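You operate a simulated robot arm through the tools that you are given. There is no shell and no other tool. Be economical: measure what you need, move in short steps, check, and stop when the job is done.

You are at the controls of a simulated two-armed robot. One attempt, no reset.

## Task
Fit the job card's coil, uncap both ports, then set AUTO.
Fine: the coil goes on the valve block's stem, the caps on the rubber strip; AUTO is on the blue knob.

The check looks at the end state, three seconds after you hand in, the way a careful person would. Anything else that was tipped, shoved, dropped, spilled or broken makes it a failure. Lids that push on must go on centred and level and be pressed home; caps that screw on are set level and turned clockwise until they are tight.

## Robot
Two 6-joint arms with fingered hands on one trunk, on a base that drives. Base frame: it is fixed to the floor where the robot stands at the start and does not move with it; the origin is under the middle of the robot, x ahead of it, y to its left, z up; the surface under the hand at the start is at about z = 850. Units: mm, degrees, N and s.
The left shoulder is at the start at [95, 155, 1291], the right one opposite. With the tool pointing down near the work surface each hand reaches from about 440 to 720 mm from the robot's upright axis, wherever it stands, measured 20 degrees to its own side. Places, roughly: blue knob [500, 400, 900]; brass port [700, 300, 900]; rubber strip [700, 200, 900]; stem of the valve block [600, 300, 900]. Payload 4 kg a hand.
The tool frame of a hand sits at the grasp point between the pads (the TCP): z along the fingers, y along the line on which they close. The tips reach 26 mm beyond it. Largest opening 132 mm; the body of the gripper starts 73 mm behind the TCP. The gripper is a hand of 3 fingers: y runs from the thumb to the fingers, the wrist lies at [0, 0, -224] in the tool frame, and closing takes about 1.5 s.
Orientation is that of the tool frame in the base frame, as a unit quaternion [w, x, y, z]. With the fingers straight down and closing along the base's y, the tool's x points along the base's -x, its y along +y and its z along -z.

## Interface
- The arms move only by the tool arm_command. It takes "left_rows", "right_rows" or both (then of equal length, played together; a hand with none holds still); each is a list of rows, each an object of numbers (a shift or turn left out is 0, a gripper value left out holds the last): "claw": the opening, from 0 (shut) to 1 (fully open); "x", "y", "z": the shift along the base's x, y, z in units of 150 mm (1.0 is 150 mm); "wx", "wy", "wz": the turn, a rotation vector about the base's x, y, z in units of 180 degrees (1.0 is 180 degrees). In form: [{"claw": .., "x": .., "y": .., "z": .., "wx": .., "wy": .., "wz": ..}, ...]. A call has 1 to 12 rows; each row is the pose to reach, as a shift and turn from the pose commanded when the call began. A call with a number of a shift or a turn outside -1 to 1 is refused whole. Each row takes 0.2 s and may step no farther than 50 mm and 8.6 degrees from the row before; otherwise, or with a gripper value out of range, the whole call is refused. Where a pose cannot be reached the arm comes as near as it can. A force on the tool above 40 N (or 10 N above the force at the start of the call, whichever is more), or a blocked arm, ends the call early, and 0.2 s more pass. Each finger travels about 153 mm/s and halts on what it meets, pressing with about 26 N; the grip force reading is that of the motor and also rises with nothing between the fingers. The clock runs only during rows and for 0.2 s after the last one: add rows that repeat a pose to give the fingers time. The reply holds the time, the measured pose of the TCP, the force on the tool along the base axes, the opening and the grip force, in the units named above and with some noise, with the torque about the TCP (base axes, N m) and any sound that the robot's microphone picked up.
- Cameras (640 x 400 px; columns grow to the right, rows downward): "scene" is now at [153.3, 20.3, 1584.1]; the picture's right is [0.28, -0.96, -0.01], its down [-0.76, -0.22, -0.61] and it looks along [0.59, 0.17, -0.79] (base axes); focal length 279 px, centre (320, 200). "left" rides on the left gripper at [-61, 3, -92] in its tool frame; the picture's right is [-0.05, -1.00, 0.00], its down [0.83, -0.04, -0.55] and it looks along [0.55, -0.03, 0.83] (tool axes); focal length 230 px, centre (320, 200). "right" rides on the right gripper at [61, 3, -92] in its tool frame; the picture's right is [-0.05, 1.00, 0.00], its down [-0.83, -0.04, -0.56] and it looks along [-0.55, -0.03, 0.83] (tool axes); focal length 230 px, centre (320, 200). There is no depth. A picture from a camera that has moved, and an enlarged one, comes with that camera's place and axes in the base frame and with its lens.
- snapshot(camera): a new picture of that camera. It takes no simulated time.
- slide_trunk(by): slides the trunk up (or, below 0, down) by that many mm; the arms and the scene camera ride with it, the base frame stays. It gives what a move gives, with no picture.
- roll_base(legs): drives the robot by 1 to 6 legs, each [ahead, turn to the left] in mm and degrees, along the robot's own axes; the way and the turn of a leg run together, so that a leg with both is an arc; at most 1500 mm and 180 degrees a leg. The arms and the cameras ride along, it lands a little off, and it stops where it bumps. It gives what a move gives.
- grasp_type(shape, hand): the hand has 3 fingers and takes this shape, open, in about a second: jaw (thumb against the fingers, like two jaws); tri (thumb and two fingers); tip (a fingertip pinch); poke (one finger out to press); point (the index stretched); flat (the hand flat); cup (the hand cupped); fist (a fist). The gripper value then closes the fingers along that shape, each until it touches; the sizes above hold for jaw. It gives what a move gives, with no picture.
- turn_head(pan, tilt): turns the head with the scene camera to pan (to the left, within 86 degrees either way) and tilt (down, from -29 to 69), counted from straight ahead of the robot. It gives what a move gives.
- enlarge(camera, box): a new picture of the part [left, top, right, bottom] of that camera's present view, enlarged. It takes no simulated time.
- sign_off(): hands the job in; it is judged then, once.

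Go step by step. Nothing tells you exact positions but the pictures and the camera data: compare them with the known pose of the tool, close in by small moves and look again before you grip or let go. The budget is 120 turns and 92 pictures, counting those below and the enlarged ones. Unless the task says otherwise, let go and move clear before handing in.

The tools are called after "Emit:" as a command line: name --argument value ..., lists and objects as JSON in quotes. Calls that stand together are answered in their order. arm_command: Moves the arms, as the interface text tells. Its arguments: {"type":"object","properties":{"left_rows":{"type":"array"},"right_rows":{"type":"array"}},"required":[]} The other tools are called the same way: slide_trunk (by) slides the trunk up or down; grasp_type (shape, hand) gives the hand a shape; roll_base (legs) drives the base; turn_head (pan, tilt) turns the head that bears the scene camera; snapshot (camera) takes a picture; enlarge (camera, box) takes an enlarged picture of a part of a camera's view; sign_off () hands the job in.

At the start:

```text
clock: 0.0
left_tcp_pos: [460.5, 421.2, 1235.1]
left_ee_rot: [-0.029, 0.002, 1.0, 0.001]
left_wrist_force: [0.1, 0.3, 0.3]
left_ft_torque: [0.01, 0.03, 0.0]
left_opening: 131.9
left_gripper_force: 0.0
left_shape: jaw
right_tcp_pos: [626.6, -61.2, 1236.2]
right_ee_rot: [0.0, 0.008, 1.0, 0.006]
right_wrist_force: [0.3, 0.5, 0.2]
right_ft_torque: [0.0, -0.03, -0.01]
right_opening: 131.9
right_gripper_force: 0.1
right_shape: jaw
trunk travel left (down, up): [-826.0, 14.0]
robot x, y, heading: [-0.6, 3.6, 0.2]
head pan, tilt: [16.0, 51.3]
```

scene: 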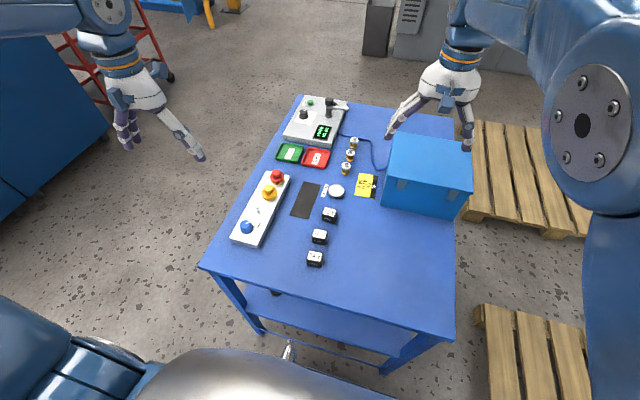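
right: 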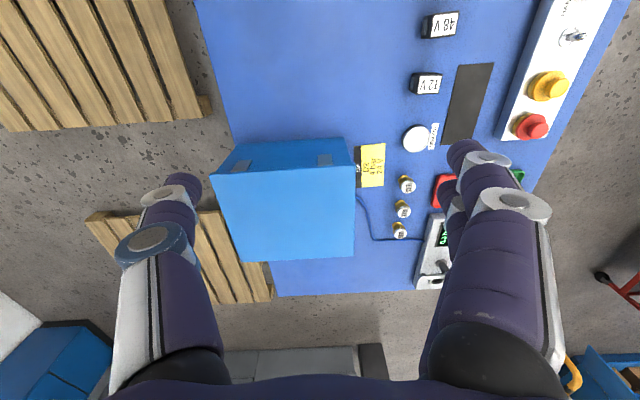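
left: 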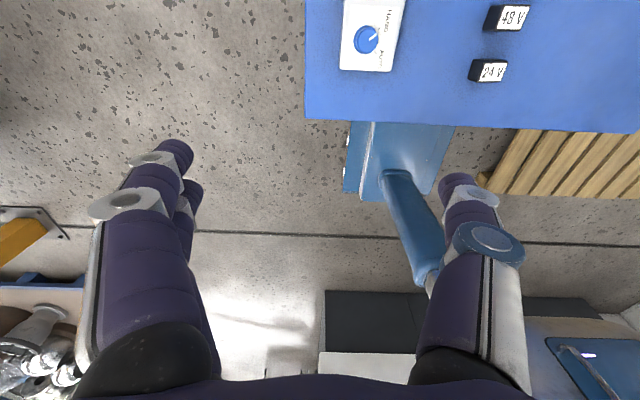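

I see the table with coils (48 V, 24 V, 12 V cubes), a yellow job card, a panel with the knob, ports and the valve block. I'll zoom in to read things first.

Emit:
enlarge --camera "scene" --box '[270, 85, 390, 160]'

Emit:
enlarge --camera "scene" --box '[225, 150, 385, 250]'

Emit:
enlarge --camera "right" --box '[340, 120, 460, 195]'

```text
5.33 times, centred on (330, 122) of scene
camera zoom: at [153.3, 20.3, 1584.1], right [0.28, -0.96, -0.01], down [-0.76, -0.22, -0.61], along [0.59, 0.17, -0.79], focal length 1490 px, centre (267, 613)
```

zoom: 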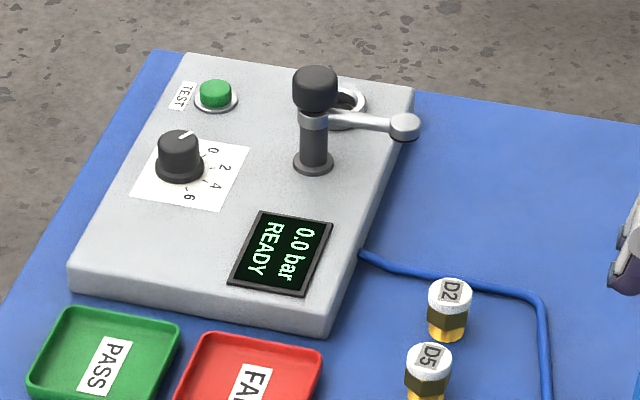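

```text
4.00 times, centred on (305, 200) of scene
camera zoom: at [153.3, 20.3, 1584.1], right [0.28, -0.96, -0.01], down [-0.76, -0.22, -0.61], along [0.59, 0.17, -0.79], focal length 1118 px, centre (380, 200)
```

zoom: 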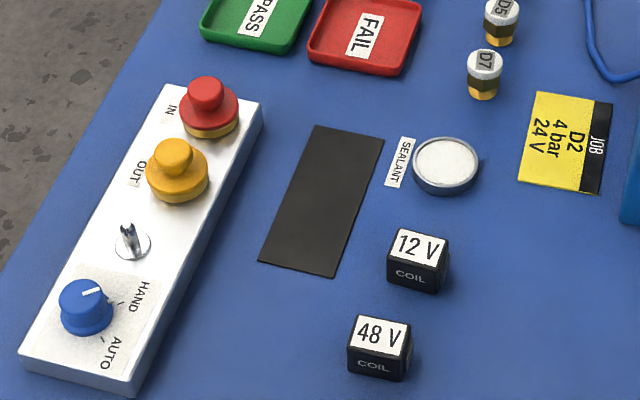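

```text
5.33 times, centred on (400, 158) of right
camera zoom: at [564.2, -57.5, 1325.8], right [0.07, 1.0, 0.01], down [0.83, -0.06, 0.55], along [0.55, -0.03, -0.83], focal length 1227 px, centre (-107, 427)
```

zoom: 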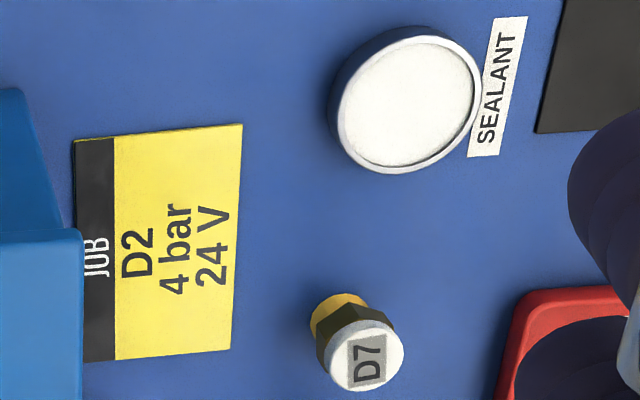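

Job card: D2, 4 bar, 24 V, so I need the 24 V coil. I'll look at the coil, stem and caps more closely.

Emit:
enlarge --camera "left" --box '[440, 40, 560, 115]'

Emit:
enlarge --camera "scene" --box '[230, 165, 294, 205]'

Emit:
enlarge --camera "scene" --box '[230, 200, 350, 275]'

```text
5.33 times, centred on (500, 78) of left
camera zoom: at [527.9, 425.0, 1323.6], right [0.05, -1.0, 0.0], down [-0.8, -0.04, 0.6], along [-0.6, -0.03, -0.8], focal length 1227 px, centre (-640, 853)
```

zoom: 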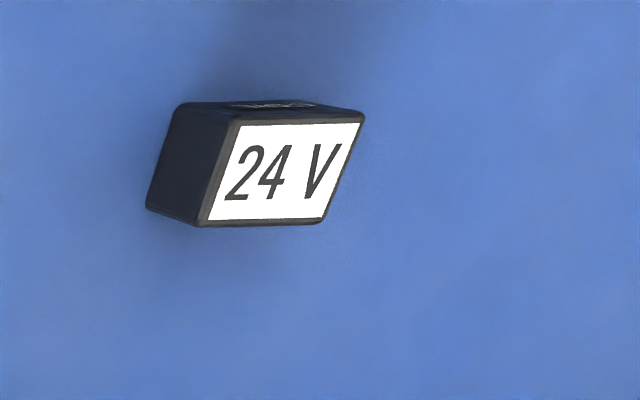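

```text
10.00 times, centred on (262, 185) of scene
camera zoom: at [153.3, 20.3, 1584.1], right [0.28, -0.96, -0.01], down [-0.76, -0.22, -0.61], along [0.59, 0.17, -0.79], focal length 2794 px, centre (900, 350)
```

zoom: 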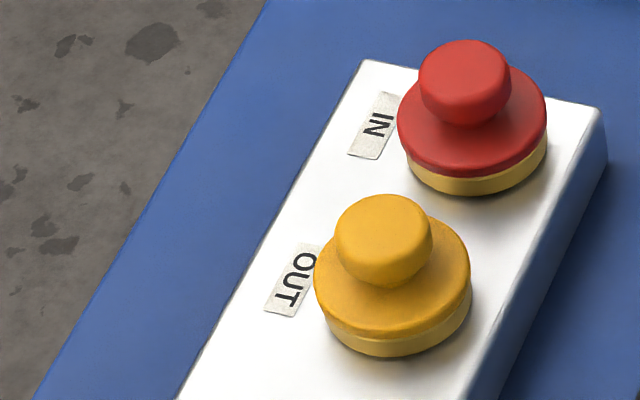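

```text
5.33 times, centred on (290, 238) of scene
camera zoom: at [153.3, 20.3, 1584.1], right [0.28, -0.96, -0.01], down [-0.76, -0.22, -0.61], along [0.59, 0.17, -0.79], focal length 1490 px, centre (480, 0)
```

zoom: 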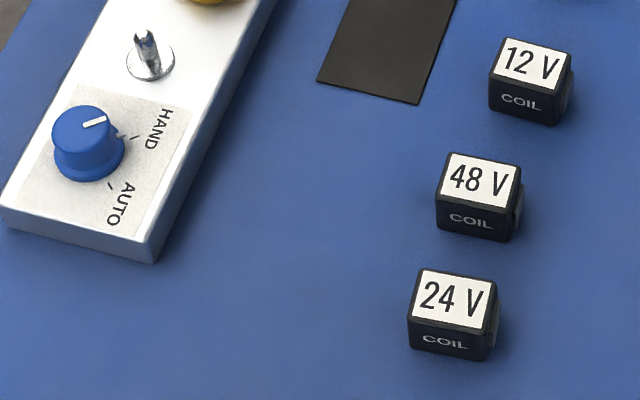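

Caps sit flanged on gold port rings; the 24 V coil is at about [480,129]. I'll bring the left hand over it in stages and look again.

Emit:
arm_command --left_rows '[{"x": 0.03, "y": -0.25, "z": -0.15, "wy": -0.0185}, {"x": 0.06, "y": -0.5, "z": -0.3, "wy": -0.0185}, {"x": 0.1, "y": -0.75, "z": -0.45, "wy": -0.0185}, {"x": 0.13, "y": -1, "z": -0.6, "wy": -0.0185}]'

Emit:
arm_command --left_rows '[{"y": -0.25, "z": -0.15}, {"y": -0.5, "z": -0.3}, {"y": -0.75, "z": -0.45}, {"y": -0.95, "z": -0.6}]'

Emit:
snapshot --camera "left"

```text
clock: 0.5
left_tcp_pos: [418.8, 375.9, 1174.0]
left_ee_rot: [-0.058, 0.007, 0.998, 0.002]
left_wrist_force: [-0.6, 0.5, -0.1]
left_ft_torque: [-0.01, -0.01, 0.02]
left_opening: 132.3
left_gripper_force: 0.0
left_shape: jaw
left hand out of reach, approached as far as the arm can: row 1
right_tcp_pos: [585.4, -75.4, 1263.3]
right_ee_rot: [0.018, 0.022, 0.999, 0.024]
right_wrist_force: [-0.3, 0.0, 0.5]
right_ft_torque: [-0.01, 0.0, -0.01]
right_opening: 132.1
right_gripper_force: 0.0
right_shape: jaw
trunk travel left (down, up): [-826.0, 14.0]
robot x, y, heading: [1.0, -1.7, -0.3]
head pan, tilt: [16.0, 51.3]
stopped in row 2 (right hand): the arm was blocked; the commanded pose is now the measured one
```

```text
clock: 1.5
left_tcp_pos: [429.8, 234.5, 1116.7]
left_ee_rot: [-0.009, 0.006, 1.0, 0.003]
left_wrist_force: [0.4, -0.1, -0.2]
left_ft_torque: [0.04, 0.02, 0.01]
left_opening: 131.8
left_gripper_force: 0.0
left_shape: jaw
right_tcp_pos: [590.7, -76.6, 1259.3]
right_ee_rot: [0.015, 0.023, 0.999, 0.023]
right_wrist_force: [-0.2, -0.2, 0.1]
right_ft_torque: [0.0, 0.05, 0.02]
right_opening: 132.0
right_gripper_force: 0.0
right_shape: jaw
trunk travel left (down, up): [-826.0, 14.0]
robot x, y, heading: [3.5, 2.8, 0.1]
head pan, tilt: [16.0, 51.3]
```

```text
82 pictures are left
camera left: at [494.1, 237.6, 1205.7], right [0.04, -1.0, -0.01], down [-0.82, -0.04, 0.57], along [-0.57, -0.02, -0.82], focal length 230 px, centre (320, 200)
```

left: 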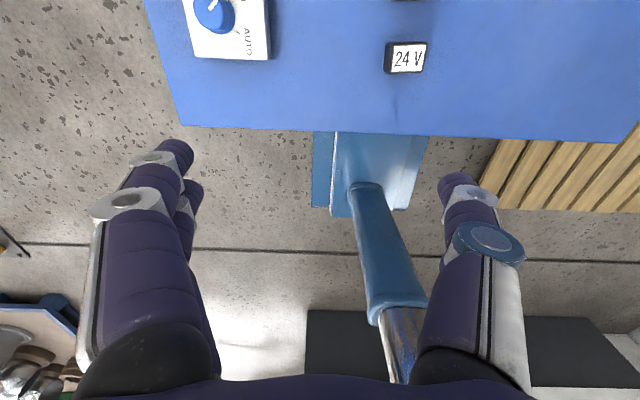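

The left arm is on its way; something briefly jolted the right arm, so I'll shift the right hand outward for clearance before going on.

Emit:
arm_command --right_rows '[{"y": -0.2}, {"y": -0.4}, {"y": -0.6}, {"y": -0.8}, {"y": -1.0}]'

Emit:
arm_command --left_rows '[{"x": 0.08, "y": -0.2, "z": -0.16}, {"x": 0.16, "y": -0.4, "z": -0.32}, {"x": 0.25, "y": -0.55, "z": -0.5}, {"x": 0.33, "y": -0.7, "z": -0.7}, {"x": 0.33, "y": -0.7, "z": -0.7}]'

Emit:
snapshot --camera "left"

```text
clock: 2.7
left_tcp_pos: [429.1, 234.7, 1116.3]
left_ee_rot: [-0.01, 0.005, 1.0, 0.002]
left_wrist_force: [-0.6, -0.6, -0.7]
left_ft_torque: [-0.02, -0.01, -0.02]
left_opening: 132.0
left_gripper_force: 0.0
left_shape: jaw
right_tcp_pos: [586.6, -223.3, 1257.3]
right_ee_rot: [0.015, 0.017, 1.0, 0.018]
right_wrist_force: [0.3, -0.4, 0.1]
right_ft_torque: [0.01, -0.03, -0.02]
right_opening: 132.2
right_gripper_force: 0.1
right_shape: jaw
trunk travel left (down, up): [-826.0, 14.0]
robot x, y, heading: [-1.8, 1.6, 0.2]
head pan, tilt: [16.0, 51.3]
```

```text
clock: 3.9
left_tcp_pos: [486.2, 138.1, 1018.8]
left_ee_rot: [-0.007, -0.023, 0.999, -0.029]
left_wrist_force: [0.0, -0.2, 0.0]
left_ft_torque: [0.04, 0.0, 0.01]
left_opening: 131.7
left_gripper_force: 0.1
left_shape: jaw
right_tcp_pos: [586.0, -220.9, 1257.6]
right_ee_rot: [0.014, 0.018, 1.0, 0.017]
right_wrist_force: [-0.7, 0.8, -0.6]
right_ft_torque: [0.03, 0.01, 0.01]
right_opening: 132.0
right_gripper_force: 0.0
right_shape: jaw
trunk travel left (down, up): [-826.0, 14.0]
robot x, y, heading: [1.4, 1.3, -0.2]
head pan, tilt: [16.0, 51.3]
```

```text
81 pictures are left
camera left: at [549.2, 149.6, 1109.7], right [0.1, -0.99, 0.06], down [-0.82, -0.05, 0.57], along [-0.56, -0.1, -0.82], focal length 230 px, centre (320, 200)
```

left: 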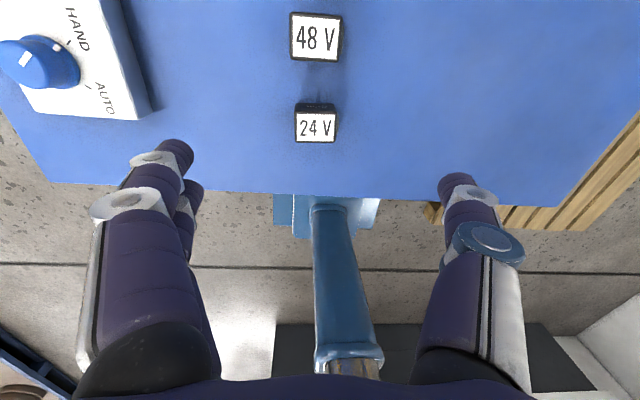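

The coil lies almost under the hand, top centre near [481,134]. I'll straighten the hand, descend a bit, and look closely at its sides.

Emit:
arm_command --left_rows '[{"x": -0.01, "y": -0.01, "z": -0.15, "wx": 0.0185, "wy": -0.0045, "wz": -0.0146}, {"x": -0.02, "y": -0.02, "z": -0.3, "wx": 0.0185, "wy": -0.0045, "wz": -0.0146}, {"x": -0.03, "y": -0.02, "z": -0.45, "wx": 0.0185, "wy": -0.0045, "wz": -0.0146}, {"x": -0.03, "y": -0.02, "z": -0.45, "wx": 0.0185, "wy": -0.0045, "wz": -0.0146}]'

Emit:
enlarge --camera "left" --box '[240, 90, 400, 190]'

Emit:
enlarge --camera "scene" --box '[270, 225, 350, 275]'

```text
clock: 4.9
left_tcp_pos: [481.1, 139.8, 945.0]
left_ee_rot: [-0.005, 0.001, 1.0, 0.012]
left_wrist_force: [0.2, -0.5, 1.0]
left_ft_torque: [-0.02, 0.0, 0.01]
left_opening: 131.9
left_gripper_force: 0.0
left_shape: jaw
left hand out of reach, approached as far as the arm can: row 1, 2
right_tcp_pos: [586.0, -219.1, 1257.5]
right_ee_rot: [0.014, 0.018, 1.0, 0.017]
right_wrist_force: [-0.1, -0.1, 0.3]
right_ft_torque: [0.03, -0.01, -0.02]
right_opening: 131.8
right_gripper_force: 0.0
right_shape: jaw
trunk travel left (down, up): [-826.0, 14.0]
robot x, y, heading: [4.7, -3.9, 0.2]
head pan, tilt: [16.0, 51.3]
```

```text
4.00 times, centred on (320, 140) of left
camera zoom: at [543.7, 141.8, 1035.9], right [0.05, -1.0, -0.02], down [-0.83, -0.05, 0.56], along [-0.56, -0.01, -0.83], focal length 920 px, centre (320, 440)
```

zoom: 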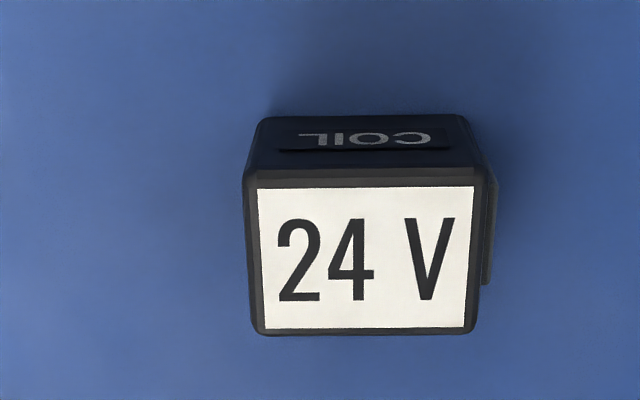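

```text
8.00 times, centred on (310, 250) of scene
camera zoom: at [153.4, 20.4, 1584.1], right [0.28, -0.96, -0.01], down [-0.76, -0.22, -0.61], along [0.59, 0.17, -0.79], focal length 2236 px, centre (400, -200)
```

zoom: 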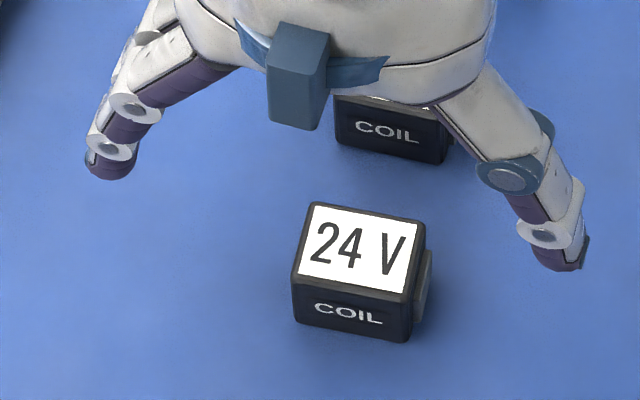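

Coil is an ~40 mm box with its top at z≈890, centre [482,132], aligned with the axes. I'll lower the hand around it.

Emit:
arm_command --left_rows '[{"x": 0.01, "y": -0.05, "z": -0.13}, {"x": 0.01, "y": -0.05, "z": -0.26}, {"x": 0.01, "y": -0.05, "z": -0.37}, {"x": 0.01, "y": -0.05, "z": -0.37}]'

Emit:
snapshot --camera "left"

```text
clock: 5.9
left_tcp_pos: [479.4, 127.5, 886.3]
left_ee_rot: [-0.004, 0.018, 0.999, 0.029]
left_wrist_force: [-0.2, -0.5, -0.2]
left_ft_torque: [0.02, 0.02, 0.0]
left_opening: 132.1
left_gripper_force: 0.1
left_shape: jaw
left hand out of reach, approached as far as the arm can: row 1
right_tcp_pos: [585.2, -219.3, 1257.6]
right_ee_rot: [0.015, 0.019, 1.0, 0.018]
right_wrist_force: [-0.2, 0.4, -0.9]
right_ft_torque: [0.01, 0.0, -0.02]
right_opening: 132.1
right_gripper_force: 0.2
right_shape: jaw
trunk travel left (down, up): [-826.0, 14.0]
robot x, y, heading: [0.6, -0.7, 0.1]
head pan, tilt: [16.0, 51.3]
```

```text
78 pictures are left
camera left: at [542.6, 124.4, 977.9], right [0.02, -1.0, -0.06], down [-0.83, -0.05, 0.56], along [-0.56, 0.04, -0.83], focal length 230 px, centre (320, 200)
```

left: 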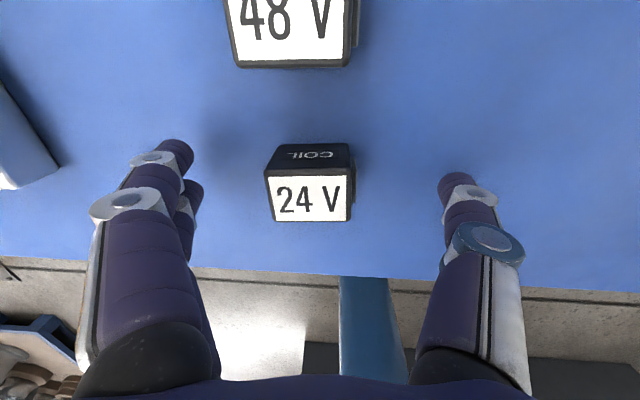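

Coil is nearly centred between the fingers. I'll level the tilt and shift 4 mm to +y before closing.

Emit:
arm_command --left_rows '[{"x": 0.01, "y": 0.025, "z": 0.01, "wx": -0.0185, "wz": 0.012}, {"x": 0.01, "y": 0.025, "z": 0.01, "wx": -0.0185, "wz": 0.012}, {"x": 0.01, "y": 0.025, "z": 0.01, "wx": -0.0185, "wz": 0.012}]'

Emit:
snapshot --camera "left"

```text
clock: 6.3
left_tcp_pos: [466.5, 132.9, 894.6]
left_ee_rot: [0.005, 0.01, 1.0, 0.011]
left_wrist_force: [-0.7, -1.0, -0.1]
left_ft_torque: [0.01, -0.01, 0.01]
left_opening: 131.7
left_gripper_force: 0.0
left_shape: jaw
right_tcp_pos: [560.6, -219.1, 1269.9]
right_ee_rot: [0.026, 0.018, 0.999, 0.017]
right_wrist_force: [0.8, 0.2, -0.2]
right_ft_torque: [-0.06, -0.02, 0.0]
right_opening: 131.9
right_gripper_force: 0.2
right_shape: jaw
trunk travel left (down, up): [-826.0, 14.0]
robot x, y, heading: [-0.5, -0.7, -0.1]
head pan, tilt: [16.0, 51.3]
stopped in row 2 (left hand): the arm was blocked; the commanded pose is now the measured one
```

```text
77 pictures are left
camera left: at [528.1, 133.3, 986.4], right [0.03, -1.0, -0.02], down [-0.84, -0.04, 0.55], along [-0.55, 0.0, -0.84], focal length 230 px, centre (320, 200)
```

left: 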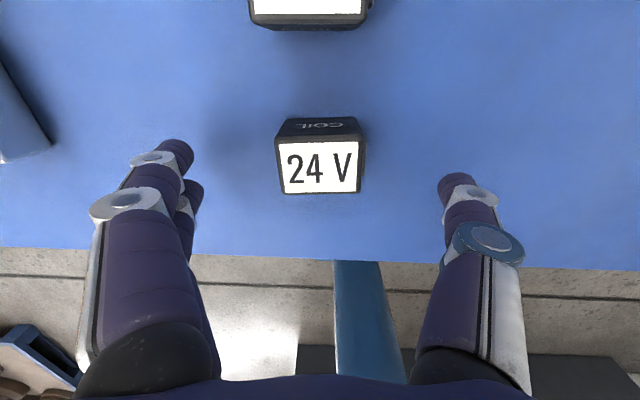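

The left arm seems folded against the body here (both arms jolted). I'll lift, back the base off ~80 mm for a more comfortable reach, and re-approach.

Emit:
arm_command --left_rows '[{"x": 0.05, "z": 0.2}, {"x": 0.1, "z": 0.4}, {"x": 0.1, "z": 0.6}]'

Emit:
roll_base --legs '[[-80, 0]]'

Emit:
snapshot --camera "scene"

```text
clock: 6.6
left_tcp_pos: [453.5, 138.0, 906.5]
left_ee_rot: [-0.001, -0.005, 1.0, 0.004]
left_wrist_force: [-0.5, -0.3, 0.5]
left_ft_torque: [0.02, -0.02, -0.01]
left_opening: 132.1
left_gripper_force: 0.1
left_shape: jaw
right_tcp_pos: [540.9, -219.7, 1277.8]
right_ee_rot: [0.034, 0.018, 0.999, 0.017]
right_wrist_force: [-0.2, -0.3, -0.5]
right_ft_torque: [0.01, -0.01, 0.0]
right_opening: 131.8
right_gripper_force: 0.0
right_shape: jaw
trunk travel left (down, up): [-826.0, 14.0]
robot x, y, heading: [0.0, -0.2, 0.2]
head pan, tilt: [16.0, 51.3]
stopped in row 1 (left hand): the arm was blocked; the commanded pose is now the measured one
```

```text
clock: 7.4
left_tcp_pos: [421.9, 148.8, 912.6]
left_ee_rot: [-0.005, -0.02, 1.0, -0.007]
left_wrist_force: [0.7, -1.1, -0.4]
left_ft_torque: [-0.02, 0.01, -0.03]
left_opening: 132.1
left_gripper_force: 0.1
left_shape: jaw
right_tcp_pos: [489.9, -219.2, 1280.7]
right_ee_rot: [0.035, 0.018, 0.999, 0.017]
right_wrist_force: [-0.3, 0.2, -0.5]
right_ft_torque: [-0.02, 0.02, 0.01]
right_opening: 131.8
right_gripper_force: 0.1
right_shape: jaw
trunk travel left (down, up): [-826.0, 14.0]
robot x, y, heading: [-5.5, 1.1, -0.2]
head pan, tilt: [16.0, 51.3]
stopped in leg 1: the robot was blocked; the commanded pose is now the measured one
```

```text
76 pictures are left
camera scene: at [150.3, 20.1, 1583.5], right [0.28, -0.96, -0.01], down [-0.76, -0.22, -0.61], along [0.58, 0.17, -0.79], focal length 279 px, centre (320, 200)
```

scene: 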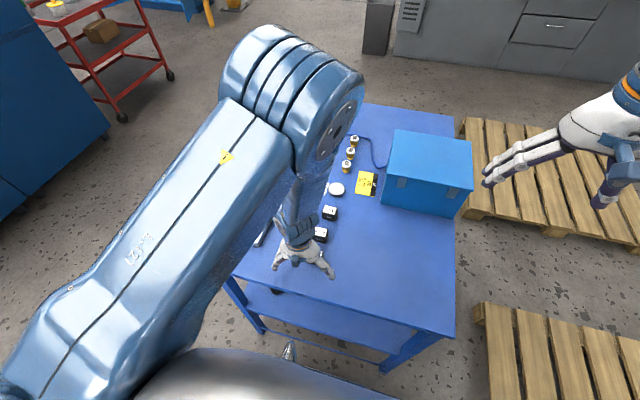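

Something is blocking the robot; I'll look at both arms and behind before moving more.

Emit:
turn_head --pan -60 --tilt 35

Emit:
snapshot --camera "scene"

Emit:
turn_head --pan 70 --tilt 35

Emit:
snapshot --camera "scene"

Emit:
snapshot --camera "left"

Emit:
snapshot --camera "right"

```text
clock: 8.8
left_tcp_pos: [424.6, 147.8, 918.6]
left_ee_rot: [0.004, -0.02, 1.0, -0.007]
left_wrist_force: [-0.4, 0.6, -0.2]
left_ft_torque: [-0.01, 0.02, -0.01]
left_opening: 132.3
left_gripper_force: 0.1
left_shape: jaw
right_tcp_pos: [486.9, -220.4, 1284.6]
right_ee_rot: [0.039, 0.018, 0.999, 0.018]
right_wrist_force: [-0.3, -1.1, 0.1]
right_ft_torque: [0.0, -0.03, 0.01]
right_opening: 132.1
right_gripper_force: 0.0
right_shape: jaw
trunk travel left (down, up): [-826.0, 14.0]
robot x, y, heading: [-8.2, -0.9, 0.2]
head pan, tilt: [-60.0, 35.0]
```

```text
75 pictures are left
camera scene: at [116.2, -77.0, 1608.2], right [-0.87, -0.5, 0.02], down [-0.3, 0.5, -0.81], along [0.4, -0.71, -0.58], focal length 279 px, centre (320, 200)
```

scene: 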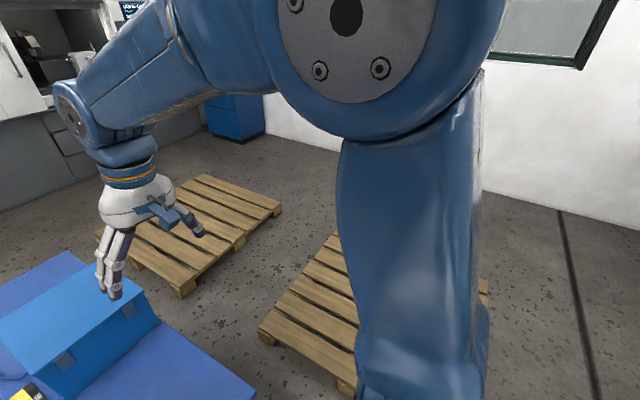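

```text
clock: 10.9
left_tcp_pos: [426.3, 148.0, 919.4]
left_ee_rot: [0.005, -0.021, 1.0, -0.009]
left_wrist_force: [-0.5, -0.4, 0.3]
left_ft_torque: [0.0, 0.02, 0.0]
left_opening: 132.2
left_gripper_force: 0.1
left_shape: jaw
right_tcp_pos: [488.3, -220.0, 1285.0]
right_ee_rot: [0.038, 0.017, 0.999, 0.018]
right_wrist_force: [-0.4, 0.3, -0.1]
right_ft_torque: [0.04, 0.0, 0.0]
right_opening: 132.0
right_gripper_force: 0.0
right_shape: jaw
trunk travel left (down, up): [-826.0, 14.0]
robot x, y, heading: [-9.3, 2.5, -0.2]
head pan, tilt: [70.0, 35.0]
```

```text
74 pictures are left
camera scene: at [103.2, 82.0, 1608.4], right [0.94, -0.34, -0.02], down [-0.21, -0.54, -0.82], along [0.27, 0.77, -0.58], focal length 279 px, centre (320, 200)
```

scene: 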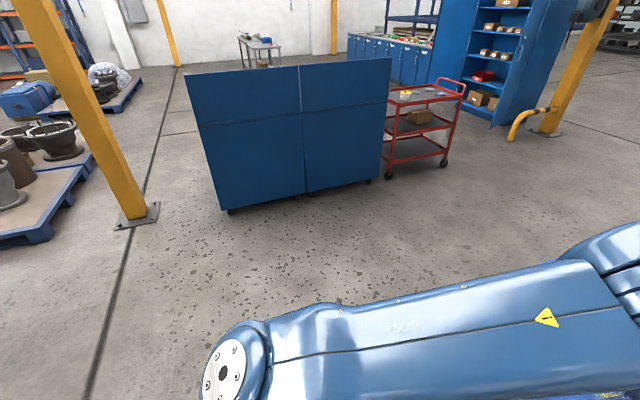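

```text
73 pictures are left
camera left: at [487.0, 156.1, 1011.5], right [0.09, -1.0, 0.02], down [-0.83, -0.07, 0.55], along [-0.54, -0.06, -0.84], focal length 230 px, centre (320, 200)
```

left: 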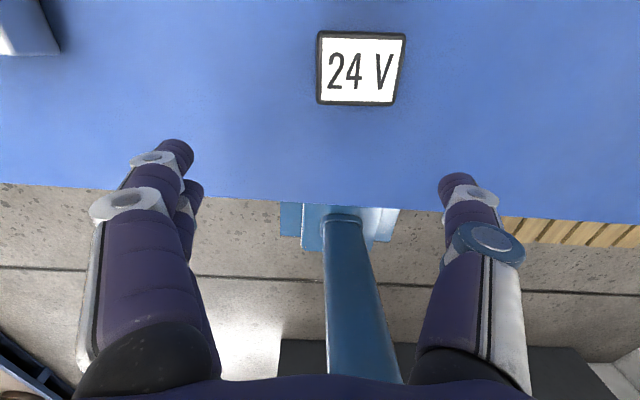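

```text
72 pictures are left
camera right: at [418.9, -217.0, 1370.3], right [0.09, 1.0, 0.04], down [0.78, -0.09, 0.62], along [0.62, -0.02, -0.79], focal length 230 px, centre (320, 200)
```

right: 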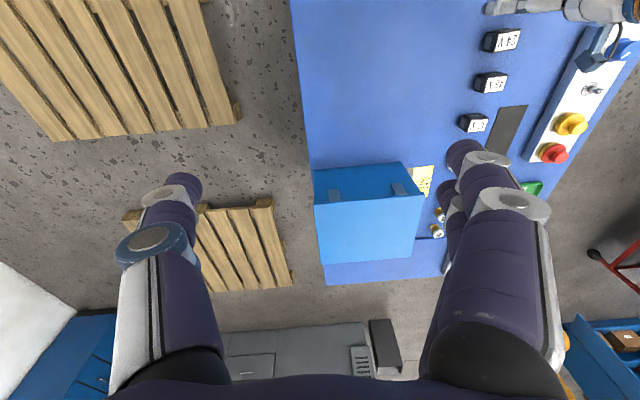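

Nothing obviously touches the arms. I'll test each arm with small moves away from any clutter: right forward, left up.

Emit:
arm_command --right_rows '[{"x": 0.15}, {"x": 0.3}, {"x": 0.45}, {"x": 0.6}]'

Emit:
arm_command --left_rows '[{"z": 0.15}, {"z": 0.3}, {"z": 0.45}, {"z": 0.6}]'

Emit:
turn_head --pan 16 --tilt 51.3

Emit:
snapshot --camera "scene"

```text
clock: 11.3
left_tcp_pos: [409.4, 152.7, 924.0]
left_ee_rot: [0.001, -0.029, 0.999, -0.016]
left_wrist_force: [0.5, 0.4, -0.4]
left_ft_torque: [0.03, 0.0, 0.01]
left_opening: 131.7
left_gripper_force: 0.0
left_shape: jaw
right_tcp_pos: [473.0, -219.6, 1269.4]
right_ee_rot: [0.017, 0.017, 1.0, 0.016]
right_wrist_force: [-0.3, 0.1, 0.4]
right_ft_torque: [0.01, -0.01, 0.02]
right_opening: 132.1
right_gripper_force: 0.0
right_shape: jaw
trunk travel left (down, up): [-826.0, 14.0]
robot x, y, heading: [-6.0, -2.2, 0.0]
head pan, tilt: [70.0, 35.0]
stopped in row 1 (left hand): the arm was blocked; the commanded pose is now the measured one
```

```text
clock: 11.6
left_tcp_pos: [383.3, 153.6, 926.5]
left_ee_rot: [-0.018, -0.047, 0.998, -0.029]
left_wrist_force: [0.5, 0.2, 0.2]
left_ft_torque: [-0.03, 0.03, -0.01]
left_opening: 132.1
left_gripper_force: 0.1
left_shape: jaw
right_tcp_pos: [447.1, -219.9, 1247.1]
right_ee_rot: [-0.017, 0.017, 1.0, 0.016]
right_wrist_force: [0.1, -0.1, 0.4]
right_ft_torque: [0.0, 0.03, 0.0]
right_opening: 132.3
right_gripper_force: 0.0
right_shape: jaw
trunk travel left (down, up): [-826.0, 14.0]
robot x, y, heading: [-12.9, 0.3, 0.2]
head pan, tilt: [70.0, 35.0]
stopped in row 1 (left hand): the arm was blocked; the commanded pose is now the measured one
```

```text
clock: 12.8
left_tcp_pos: [390.4, 152.5, 931.0]
left_ee_rot: [-0.009, -0.049, 0.998, -0.031]
left_wrist_force: [0.2, -0.2, -0.5]
left_ft_torque: [-0.01, 0.0, -0.01]
left_opening: 131.9
left_gripper_force: 0.0
left_shape: jaw
right_tcp_pos: [450.2, -218.3, 1247.6]
right_ee_rot: [-0.016, 0.018, 1.0, 0.015]
right_wrist_force: [1.4, 0.5, -0.1]
right_ft_torque: [-0.01, 0.0, 0.01]
right_opening: 132.3
right_gripper_force: 0.0
right_shape: jaw
trunk travel left (down, up): [-826.0, 14.0]
robot x, y, heading: [-8.9, 0.2, -0.2]
head pan, tilt: [16.0, 51.3]
```

```text
71 pictures are left
camera scene: at [145.2, 20.3, 1584.2], right [0.28, -0.96, -0.01], down [-0.76, -0.22, -0.61], along [0.59, 0.17, -0.79], focal length 279 px, centre (320, 200)
```

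scene: 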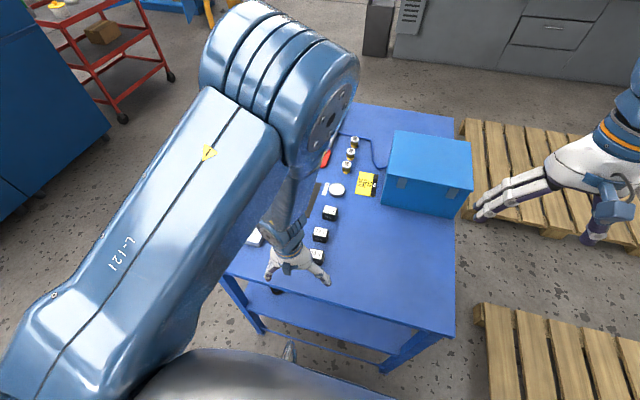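

The left hand is now inside its inner reach limit (~425 mm from axis), which probably explains the blocking. I'll push it straight outward, away from the body.

Emit:
arm_command --left_rows '[{"x": 0.05, "y": 0.05, "z": 0.0}, {"x": 0.1, "y": 0.1, "z": 0.03}, {"x": 0.15, "y": 0.15, "z": 0.06}, {"x": 0.25, "y": 0.25, "z": 0.1}, {"x": 0.35, "y": 0.35, "z": 0.15}]'

```text
clock: 13.2
left_tcp_pos: [374.2, 157.2, 934.0]
left_ee_rot: [-0.014, -0.055, 0.998, -0.034]
left_wrist_force: [0.3, -0.1, -1.1]
left_ft_torque: [0.02, 0.02, 0.0]
left_opening: 131.7
left_gripper_force: 0.2
left_shape: jaw
right_tcp_pos: [421.5, -218.9, 1225.6]
right_ee_rot: [-0.051, 0.018, 0.998, 0.015]
right_wrist_force: [0.2, -0.5, 0.3]
right_ft_torque: [-0.01, 0.01, -0.03]
right_opening: 132.1
right_gripper_force: 0.1
right_shape: jaw
trunk travel left (down, up): [-826.0, 14.0]
robot x, y, heading: [-4.4, 0.4, 0.2]
head pan, tilt: [16.0, 51.3]
stopped in row 1 (left hand): the arm was blocked; the commanded pose is now the measured one
```

Still blocked with both hands drifting back. I'll test a pure hold on both arms to separate the cause.

Emit:
arm_command --left_rows '[{"z": 0}, {"z": 0}]' --right_rows '[{"z": 0}, {"z": 0}]'

Emit:
snapshot --camera "scene"

```text
clock: 13.5
left_tcp_pos: [352.4, 156.8, 937.0]
left_ee_rot: [-0.021, -0.073, 0.996, -0.05]
left_wrist_force: [0.1, -0.2, -0.3]
left_ft_torque: [-0.02, 0.01, 0.03]
left_opening: 132.2
left_gripper_force: 0.0
left_shape: jaw
right_tcp_pos: [393.2, -220.6, 1206.3]
right_ee_rot: [-0.084, 0.019, 0.996, 0.014]
right_wrist_force: [0.1, 0.2, 0.6]
right_ft_torque: [-0.03, 0.0, 0.01]
right_opening: 132.1
right_gripper_force: 0.2
right_shape: jaw
trunk travel left (down, up): [-826.0, 14.0]
robot x, y, heading: [-8.3, -3.2, 0.0]
head pan, tilt: [16.0, 51.3]
stopped in row 1 (left hand): the arm was blocked; the commanded pose is now the measured one
```

```text
70 pictures are left
camera scene: at [145.1, 20.2, 1584.1], right [0.28, -0.96, -0.01], down [-0.76, -0.21, -0.61], along [0.59, 0.17, -0.79], focal length 279 px, centre (320, 200)
```

scene: 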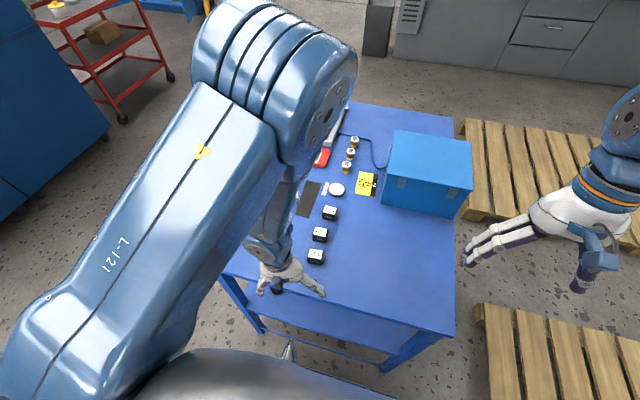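

Even holding drifts backwards, so I'll try a small trunk move upward to see whether the arms recover.

Emit:
slide_trunk --by 10

Emit:
arm_command --right_rows '[{"x": 0.1, "z": 0.1}, {"x": 0.2, "z": 0.15}]'

```text
clock: 13.8
left_tcp_pos: [332.6, 155.1, 942.6]
left_ee_rot: [-0.025, -0.094, 0.993, -0.067]
left_wrist_force: [0.0, 0.2, -0.1]
left_ft_torque: [0.01, 0.01, 0.01]
left_opening: 132.1
left_gripper_force: 0.1
left_shape: jaw
right_tcp_pos: [364.4, -220.2, 1190.6]
right_ee_rot: [-0.116, 0.018, 0.993, 0.014]
right_wrist_force: [0.0, 0.7, -0.6]
right_ft_torque: [-0.01, -0.03, 0.03]
right_opening: 132.2
right_gripper_force: 0.0
right_shape: jaw
trunk travel left (down, up): [-828.0, 12.0]
robot x, y, heading: [-7.8, -2.3, 0.4]
head pan, tilt: [16.0, 51.3]
stopped: the arm was blocked; the commanded pose is now the measured one
```

```text
clock: 14.4
left_tcp_pos: [338.3, 155.6, 945.7]
left_ee_rot: [-0.019, -0.094, 0.993, -0.068]
left_wrist_force: [-0.3, 0.1, 1.3]
left_ft_torque: [0.01, 0.0, 0.02]
left_opening: 132.0
left_gripper_force: 0.1
left_shape: jaw
right_tcp_pos: [400.9, -219.5, 1226.8]
right_ee_rot: [-0.092, 0.018, 0.996, 0.014]
right_wrist_force: [-0.7, -0.5, 0.3]
right_ft_torque: [-0.01, -0.01, -0.01]
right_opening: 132.0
right_gripper_force: 0.1
right_shape: jaw
right hand out of reach, approached as far as the arm can: row 1
trunk travel left (down, up): [-828.0, 12.0]
robot x, y, heading: [-4.0, -0.9, 0.1]
head pan, tilt: [16.0, 51.3]
```

That one went through. Now I'll move both hands forward and out to their comfortable range.

Emit:
arm_command --left_rows '[{"x": 0.2, "y": 0.1, "z": 0.1}, {"x": 0.4, "y": 0.2, "z": 0.2}, {"x": 0.6, "y": 0.3, "z": 0.3}, {"x": 0.8, "y": 0.4, "z": 0.4}, {"x": 0.8, "y": 0.4, "z": 0.4}]' --right_rows '[{"x": 0.2}, {"x": 0.4}, {"x": 0.6}, {"x": 0.8}, {"x": 1.0}]'

```text
clock: 15.6
left_tcp_pos: [459.1, 216.8, 1005.8]
left_ee_rot: [-0.01, -0.073, 0.996, -0.051]
left_wrist_force: [-0.3, 0.1, 0.6]
left_ft_torque: [0.0, 0.01, 0.0]
left_opening: 132.2
left_gripper_force: 0.0
left_shape: jaw
right_tcp_pos: [553.7, -218.7, 1236.9]
right_ee_rot: [-0.077, 0.018, 0.997, 0.014]
right_wrist_force: [-0.5, 0.3, 0.1]
right_ft_torque: [-0.02, 0.04, 0.02]
right_opening: 131.8
right_gripper_force: 0.0
right_shape: jaw
trunk travel left (down, up): [-828.0, 12.0]
robot x, y, heading: [-5.8, 0.6, -0.2]
head pan, tilt: [16.0, 51.3]
```

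Recovered. I'll level both hands and settle them in mid-range, then back the base off a little.

Emit:
arm_command --left_rows '[{"x": 0.1, "y": 0.05, "wx": 0.011, "wy": -0.002, "wz": -0.015}, {"x": 0.2, "y": 0.1, "wx": 0.022, "wy": -0.004, "wz": -0.03}, {"x": 0.3, "y": 0.15, "wx": 0.0325, "wy": -0.006, "wz": -0.0465}, {"x": 0.4, "y": 0.2, "wx": 0.0325, "wy": -0.006, "wz": -0.0465}, {"x": 0.4, "y": 0.2, "wx": 0.0325, "wy": -0.006, "wz": -0.0465}]' --right_rows '[{"x": 0.1, "wx": -0.003, "wy": -0.016, "wz": 0.004}, {"x": 0.2, "wx": -0.006, "wy": -0.032, "wz": 0.008}, {"x": 0.3, "z": -0.1, "wx": -0.009, "wy": -0.049, "wz": 0.0115}, {"x": 0.4, "z": -0.2, "wx": -0.009, "wy": -0.049, "wz": 0.0115}, {"x": 0.4, "z": -0.2, "wx": -0.009, "wy": -0.049, "wz": 0.0115}]'

Emit:
roll_base --legs '[[-60, 0]]'

```text
clock: 16.8
left_tcp_pos: [518.8, 246.1, 1006.2]
left_ee_rot: [-0.001, 0.0, 1.0, 0.0]
left_wrist_force: [-0.7, 0.1, -0.5]
left_ft_torque: [0.02, -0.02, -0.02]
left_opening: 131.8
left_gripper_force: 0.0
left_shape: jaw
right_tcp_pos: [613.5, -220.8, 1207.0]
right_ee_rot: [0.002, 0.001, 1.0, 0.001]
right_wrist_force: [0.3, -0.3, -0.1]
right_ft_torque: [0.0, 0.03, 0.02]
right_opening: 131.8
right_gripper_force: 0.0
right_shape: jaw
trunk travel left (down, up): [-828.0, 12.0]
robot x, y, heading: [-7.8, -0.0, 0.0]
head pan, tilt: [16.0, 51.3]
```

```text
clock: 17.7
left_tcp_pos: [468.2, 244.6, 1013.0]
left_ee_rot: [0.007, 0.001, 1.0, 0.0]
left_wrist_force: [-0.2, 1.0, 0.3]
left_ft_torque: [-0.01, -0.05, 0.0]
left_opening: 132.0
left_gripper_force: 0.1
left_shape: jaw
right_tcp_pos: [562.1, -221.4, 1215.5]
right_ee_rot: [0.009, 0.001, 1.0, 0.001]
right_wrist_force: [-1.5, 0.2, -0.7]
right_ft_torque: [0.01, -0.09, -0.01]
right_opening: 132.1
right_gripper_force: 0.1
right_shape: jaw
trunk travel left (down, up): [-828.0, 12.0]
robot x, y, heading: [-41.3, 4.0, -0.1]
head pan, tilt: [16.0, 51.3]
stopped in leg 1: the robot was blocked; the commanded pose is now the measured one
```

Base is now about 40 mm back, and both arms are tracking properly. Move the left hand over the coil again at modest speed.

Emit:
arm_command --left_rows '[{"x": 0.02, "y": -0.12, "z": -0.05, "wy": 0.0045}, {"x": 0.04, "y": -0.24, "z": -0.1, "wy": 0.0045}, {"x": 0.06, "y": -0.38, "z": -0.17, "wy": 0.0045}, {"x": 0.08, "y": -0.52, "z": -0.24, "wy": 0.0045}, {"x": 0.09, "y": -0.66, "z": -0.32, "wy": 0.0045}, {"x": 0.09, "y": -0.75, "z": -0.4, "wy": 0.0045}, {"x": 0.09, "y": -0.75, "z": -0.4, "wy": 0.0045}]'

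Emit:
snapshot --camera "left"

```text
clock: 19.3
left_tcp_pos: [475.0, 134.8, 958.3]
left_ee_rot: [0.005, 0.0, 1.0, 0.002]
left_wrist_force: [0.8, 0.4, 0.6]
left_ft_torque: [0.02, 0.01, 0.03]
left_opening: 132.0
left_gripper_force: 0.1
left_shape: jaw
right_tcp_pos: [551.0, -221.8, 1221.1]
right_ee_rot: [0.013, 0.0, 1.0, 0.001]
right_wrist_force: [0.5, 0.5, 0.0]
right_ft_torque: [-0.02, 0.01, 0.02]
right_opening: 131.8
right_gripper_force: 0.0
right_shape: jaw
trunk travel left (down, up): [-828.0, 12.0]
robot x, y, heading: [-39.6, 2.1, -0.2]
head pan, tilt: [16.0, 51.3]
```

```text
69 pictures are left
camera left: at [536.0, 138.7, 1050.3], right [0.05, -1.0, 0.0], down [-0.84, -0.05, 0.55], along [-0.55, -0.03, -0.84], focal length 230 px, centre (320, 200)
```

left: 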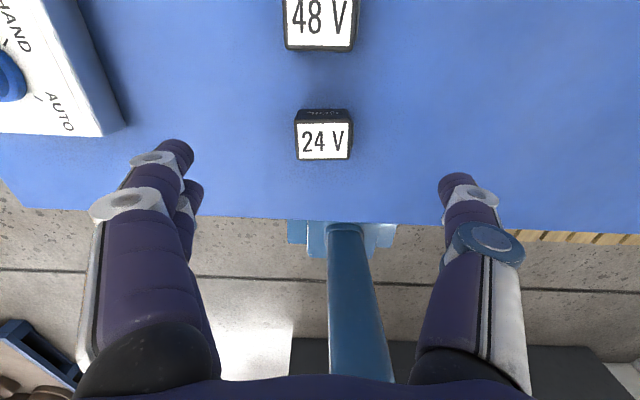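

Coil undisturbed at about [482,133]. Lowering around it.

Emit:
arm_command --left_rows '[{"x": 0.025, "y": -0.01, "z": -0.1, "wy": 0.003}, {"x": 0.045, "y": -0.013, "z": -0.2, "wy": 0.003}, {"x": 0.045, "y": -0.013, "z": -0.3, "wy": 0.003}, {"x": 0.045, "y": -0.013, "z": -0.4, "wy": 0.003}, {"x": 0.045, "y": -0.013, "z": -0.465, "wy": 0.003}, {"x": 0.045, "y": -0.013, "z": -0.465, "wy": 0.003}]'

Emit:
snapshot --camera "left"

```text
clock: 20.7
left_tcp_pos: [482.1, 131.8, 886.2]
left_ee_rot: [0.0, 0.0, 1.0, 0.002]
left_wrist_force: [0.2, 0.3, 0.3]
left_ft_torque: [0.04, 0.03, -0.01]
left_opening: 132.0
left_gripper_force: 0.0
left_shape: jaw
right_tcp_pos: [550.7, -221.1, 1221.4]
right_ee_rot: [0.015, 0.001, 1.0, 0.001]
right_wrist_force: [0.2, 0.4, 0.6]
right_ft_torque: [0.0, 0.0, 0.02]
right_opening: 132.0
right_gripper_force: 0.2
right_shape: jaw
trunk travel left (down, up): [-828.0, 12.0]
robot x, y, heading: [-46.5, -0.7, 0.1]
head pan, tilt: [16.0, 51.3]
```

```text
68 pictures are left
camera left: at [543.9, 135.7, 978.5], right [0.05, -1.0, -0.01], down [-0.83, -0.05, 0.55], along [-0.55, -0.02, -0.83], focal length 230 px, centre (320, 200)
```

left: 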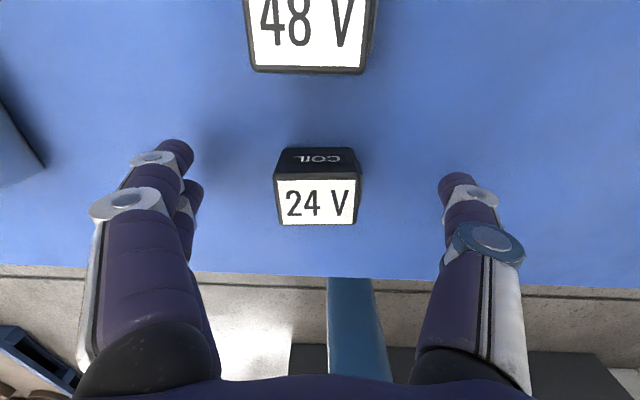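

Well centred. Closing the fingers.

Emit:
arm_command --left_rows '[{"claw": 0.5}, {"claw": 0.4}, {"claw": 0.3}, {"claw": 0.2}, {"claw": 0.1}, {"claw": 0.1}, {"claw": 0.1}]'

Emit:
snapshot --camera "left"

```text
clock: 22.3
left_tcp_pos: [482.8, 131.5, 887.2]
left_ee_rot: [0.0, 0.0, 1.0, 0.002]
left_wrist_force: [0.6, 0.0, -0.5]
left_ft_torque: [0.01, -0.03, 0.02]
left_opening: 35.9
left_gripper_force: 26.0
left_shape: jaw
right_tcp_pos: [552.4, -221.4, 1222.1]
right_ee_rot: [0.014, 0.001, 1.0, 0.002]
right_wrist_force: [0.3, 0.3, 0.3]
right_ft_torque: [-0.01, -0.01, 0.01]
right_opening: 132.2
right_gripper_force: 0.0
right_shape: jaw
trunk travel left (down, up): [-828.0, 12.0]
robot x, y, heading: [-42.2, 0.7, -0.1]
head pan, tilt: [16.0, 51.3]
```

```text
67 pictures are left
camera left: at [544.6, 135.7, 978.3], right [0.05, -1.0, -0.01], down [-0.83, -0.05, 0.56], along [-0.55, -0.02, -0.83], focal length 230 px, centre (320, 200)
```

left: 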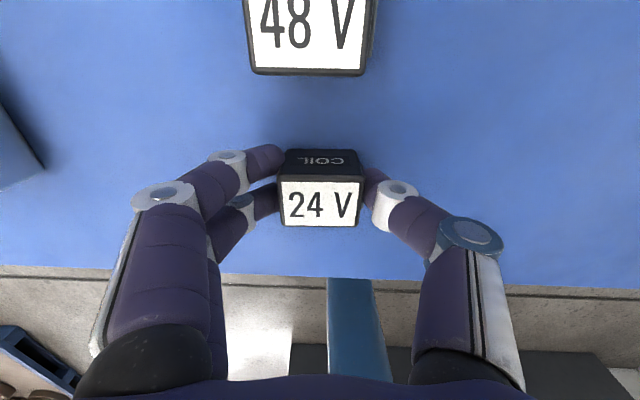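

Gripped (36 mm, 26 N). Lifting straight up.

Emit:
arm_command --left_rows '[{"z": 0.1}, {"z": 0.2}, {"z": 0.35}, {"z": 0.5}, {"z": 0.65}, {"z": 0.8}, {"z": 0.8}]'

Emit:
arm_command --left_rows '[{"x": 0.05, "y": 0.15}, {"x": 0.12, "y": 0.3}, {"x": 0.2, "y": 0.5}, {"x": 0.25, "y": 0.7}, {"x": 0.25, "y": 0.85}, {"x": 0.25, "y": 0.95}, {"x": 0.25, "y": 0.95}]'

Emit:
snapshot --camera "left"

Emit:
snapshot --camera "scene"

```text
clock: 23.9
left_tcp_pos: [483.6, 134.3, 1009.3]
left_ee_rot: [0.0, 0.0, 1.0, 0.002]
left_wrist_force: [0.3, -0.5, -1.1]
left_ft_torque: [-0.03, 0.01, 0.03]
left_opening: 35.9
left_gripper_force: 25.9
left_shape: jaw
right_tcp_pos: [554.0, -220.7, 1221.0]
right_ee_rot: [0.014, 0.0, 1.0, 0.001]
right_wrist_force: [0.0, 0.8, 0.8]
right_ft_torque: [0.02, 0.01, 0.01]
right_opening: 132.1
right_gripper_force: 0.0
right_shape: jaw
trunk travel left (down, up): [-828.0, 12.0]
robot x, y, heading: [-43.7, -4.1, 0.1]
head pan, tilt: [16.0, 51.3]
```

```text
clock: 25.5
left_tcp_pos: [519.3, 274.9, 1007.1]
left_ee_rot: [0.0, 0.001, 1.0, 0.0]
left_wrist_force: [-0.2, 0.4, -1.7]
left_ft_torque: [-0.01, -0.05, 0.0]
left_opening: 35.9
left_gripper_force: 25.8
left_shape: jaw
right_tcp_pos: [552.8, -220.4, 1221.6]
right_ee_rot: [0.014, 0.001, 1.0, 0.001]
right_wrist_force: [0.6, -0.6, -0.4]
right_ft_torque: [0.03, -0.01, 0.03]
right_opening: 132.1
right_gripper_force: 0.0
right_shape: jaw
trunk travel left (down, up): [-828.0, 12.0]
robot x, y, heading: [-37.1, 0.2, -0.0]
head pan, tilt: [16.0, 51.3]
```

```text
66 pictures are left
camera left: at [581.6, 277.7, 1099.6], right [0.05, -1.0, 0.0], down [-0.83, -0.04, 0.56], along [-0.56, -0.03, -0.83], focal length 230 px, centre (320, 200)
```

left: 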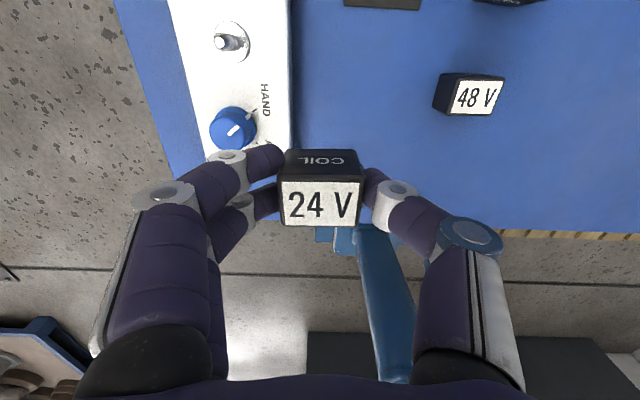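

```text
65 pictures are left
camera scene: at [111.3, 20.1, 1586.4], right [0.28, -0.96, -0.01], down [-0.76, -0.21, -0.61], along [0.59, 0.17, -0.79], focal length 279 px, centre (320, 200)
```

scene: 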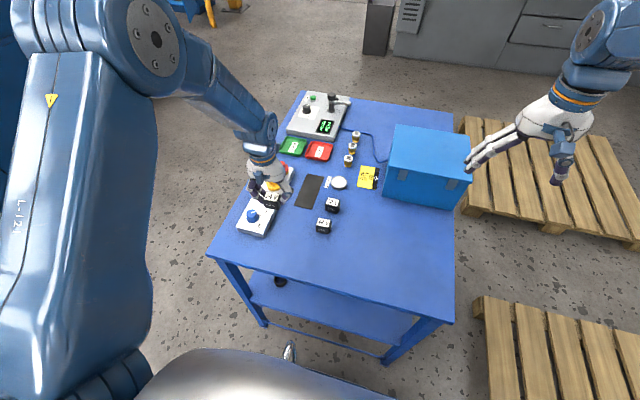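

Stem and knob are now visible from the wrist; zooming in to locate the stem.

Emit:
enlarge --camera "left" --box '[180, 0, 308, 80]'

Emit:
enlarge --camera "right" --box '[480, 0, 640, 100]'

```text
5.00 times, centred on (244, 40) of left
camera zoom: at [581.6, 277.7, 1099.6], right [0.05, -1.0, 0.0], down [-0.83, -0.04, 0.56], along [-0.56, -0.03, -0.83], focal length 1150 px, centre (700, 1000)
```

zoom: 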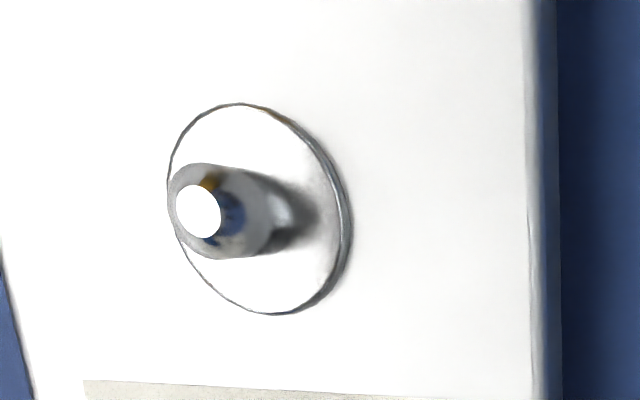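

```text
4.00 times, centred on (560, 50) of right
camera zoom: at [487.1, -217.2, 1310.2], right [0.05, 1.0, 0.0], down [0.81, -0.05, 0.58], along [0.58, -0.03, -0.82], focal length 920 px, centre (-640, 800)
```

zoom: 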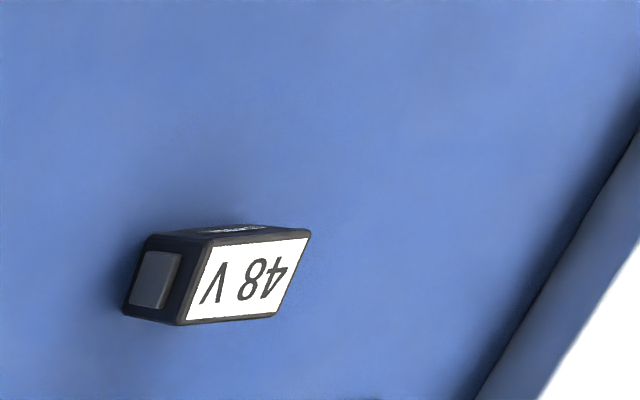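

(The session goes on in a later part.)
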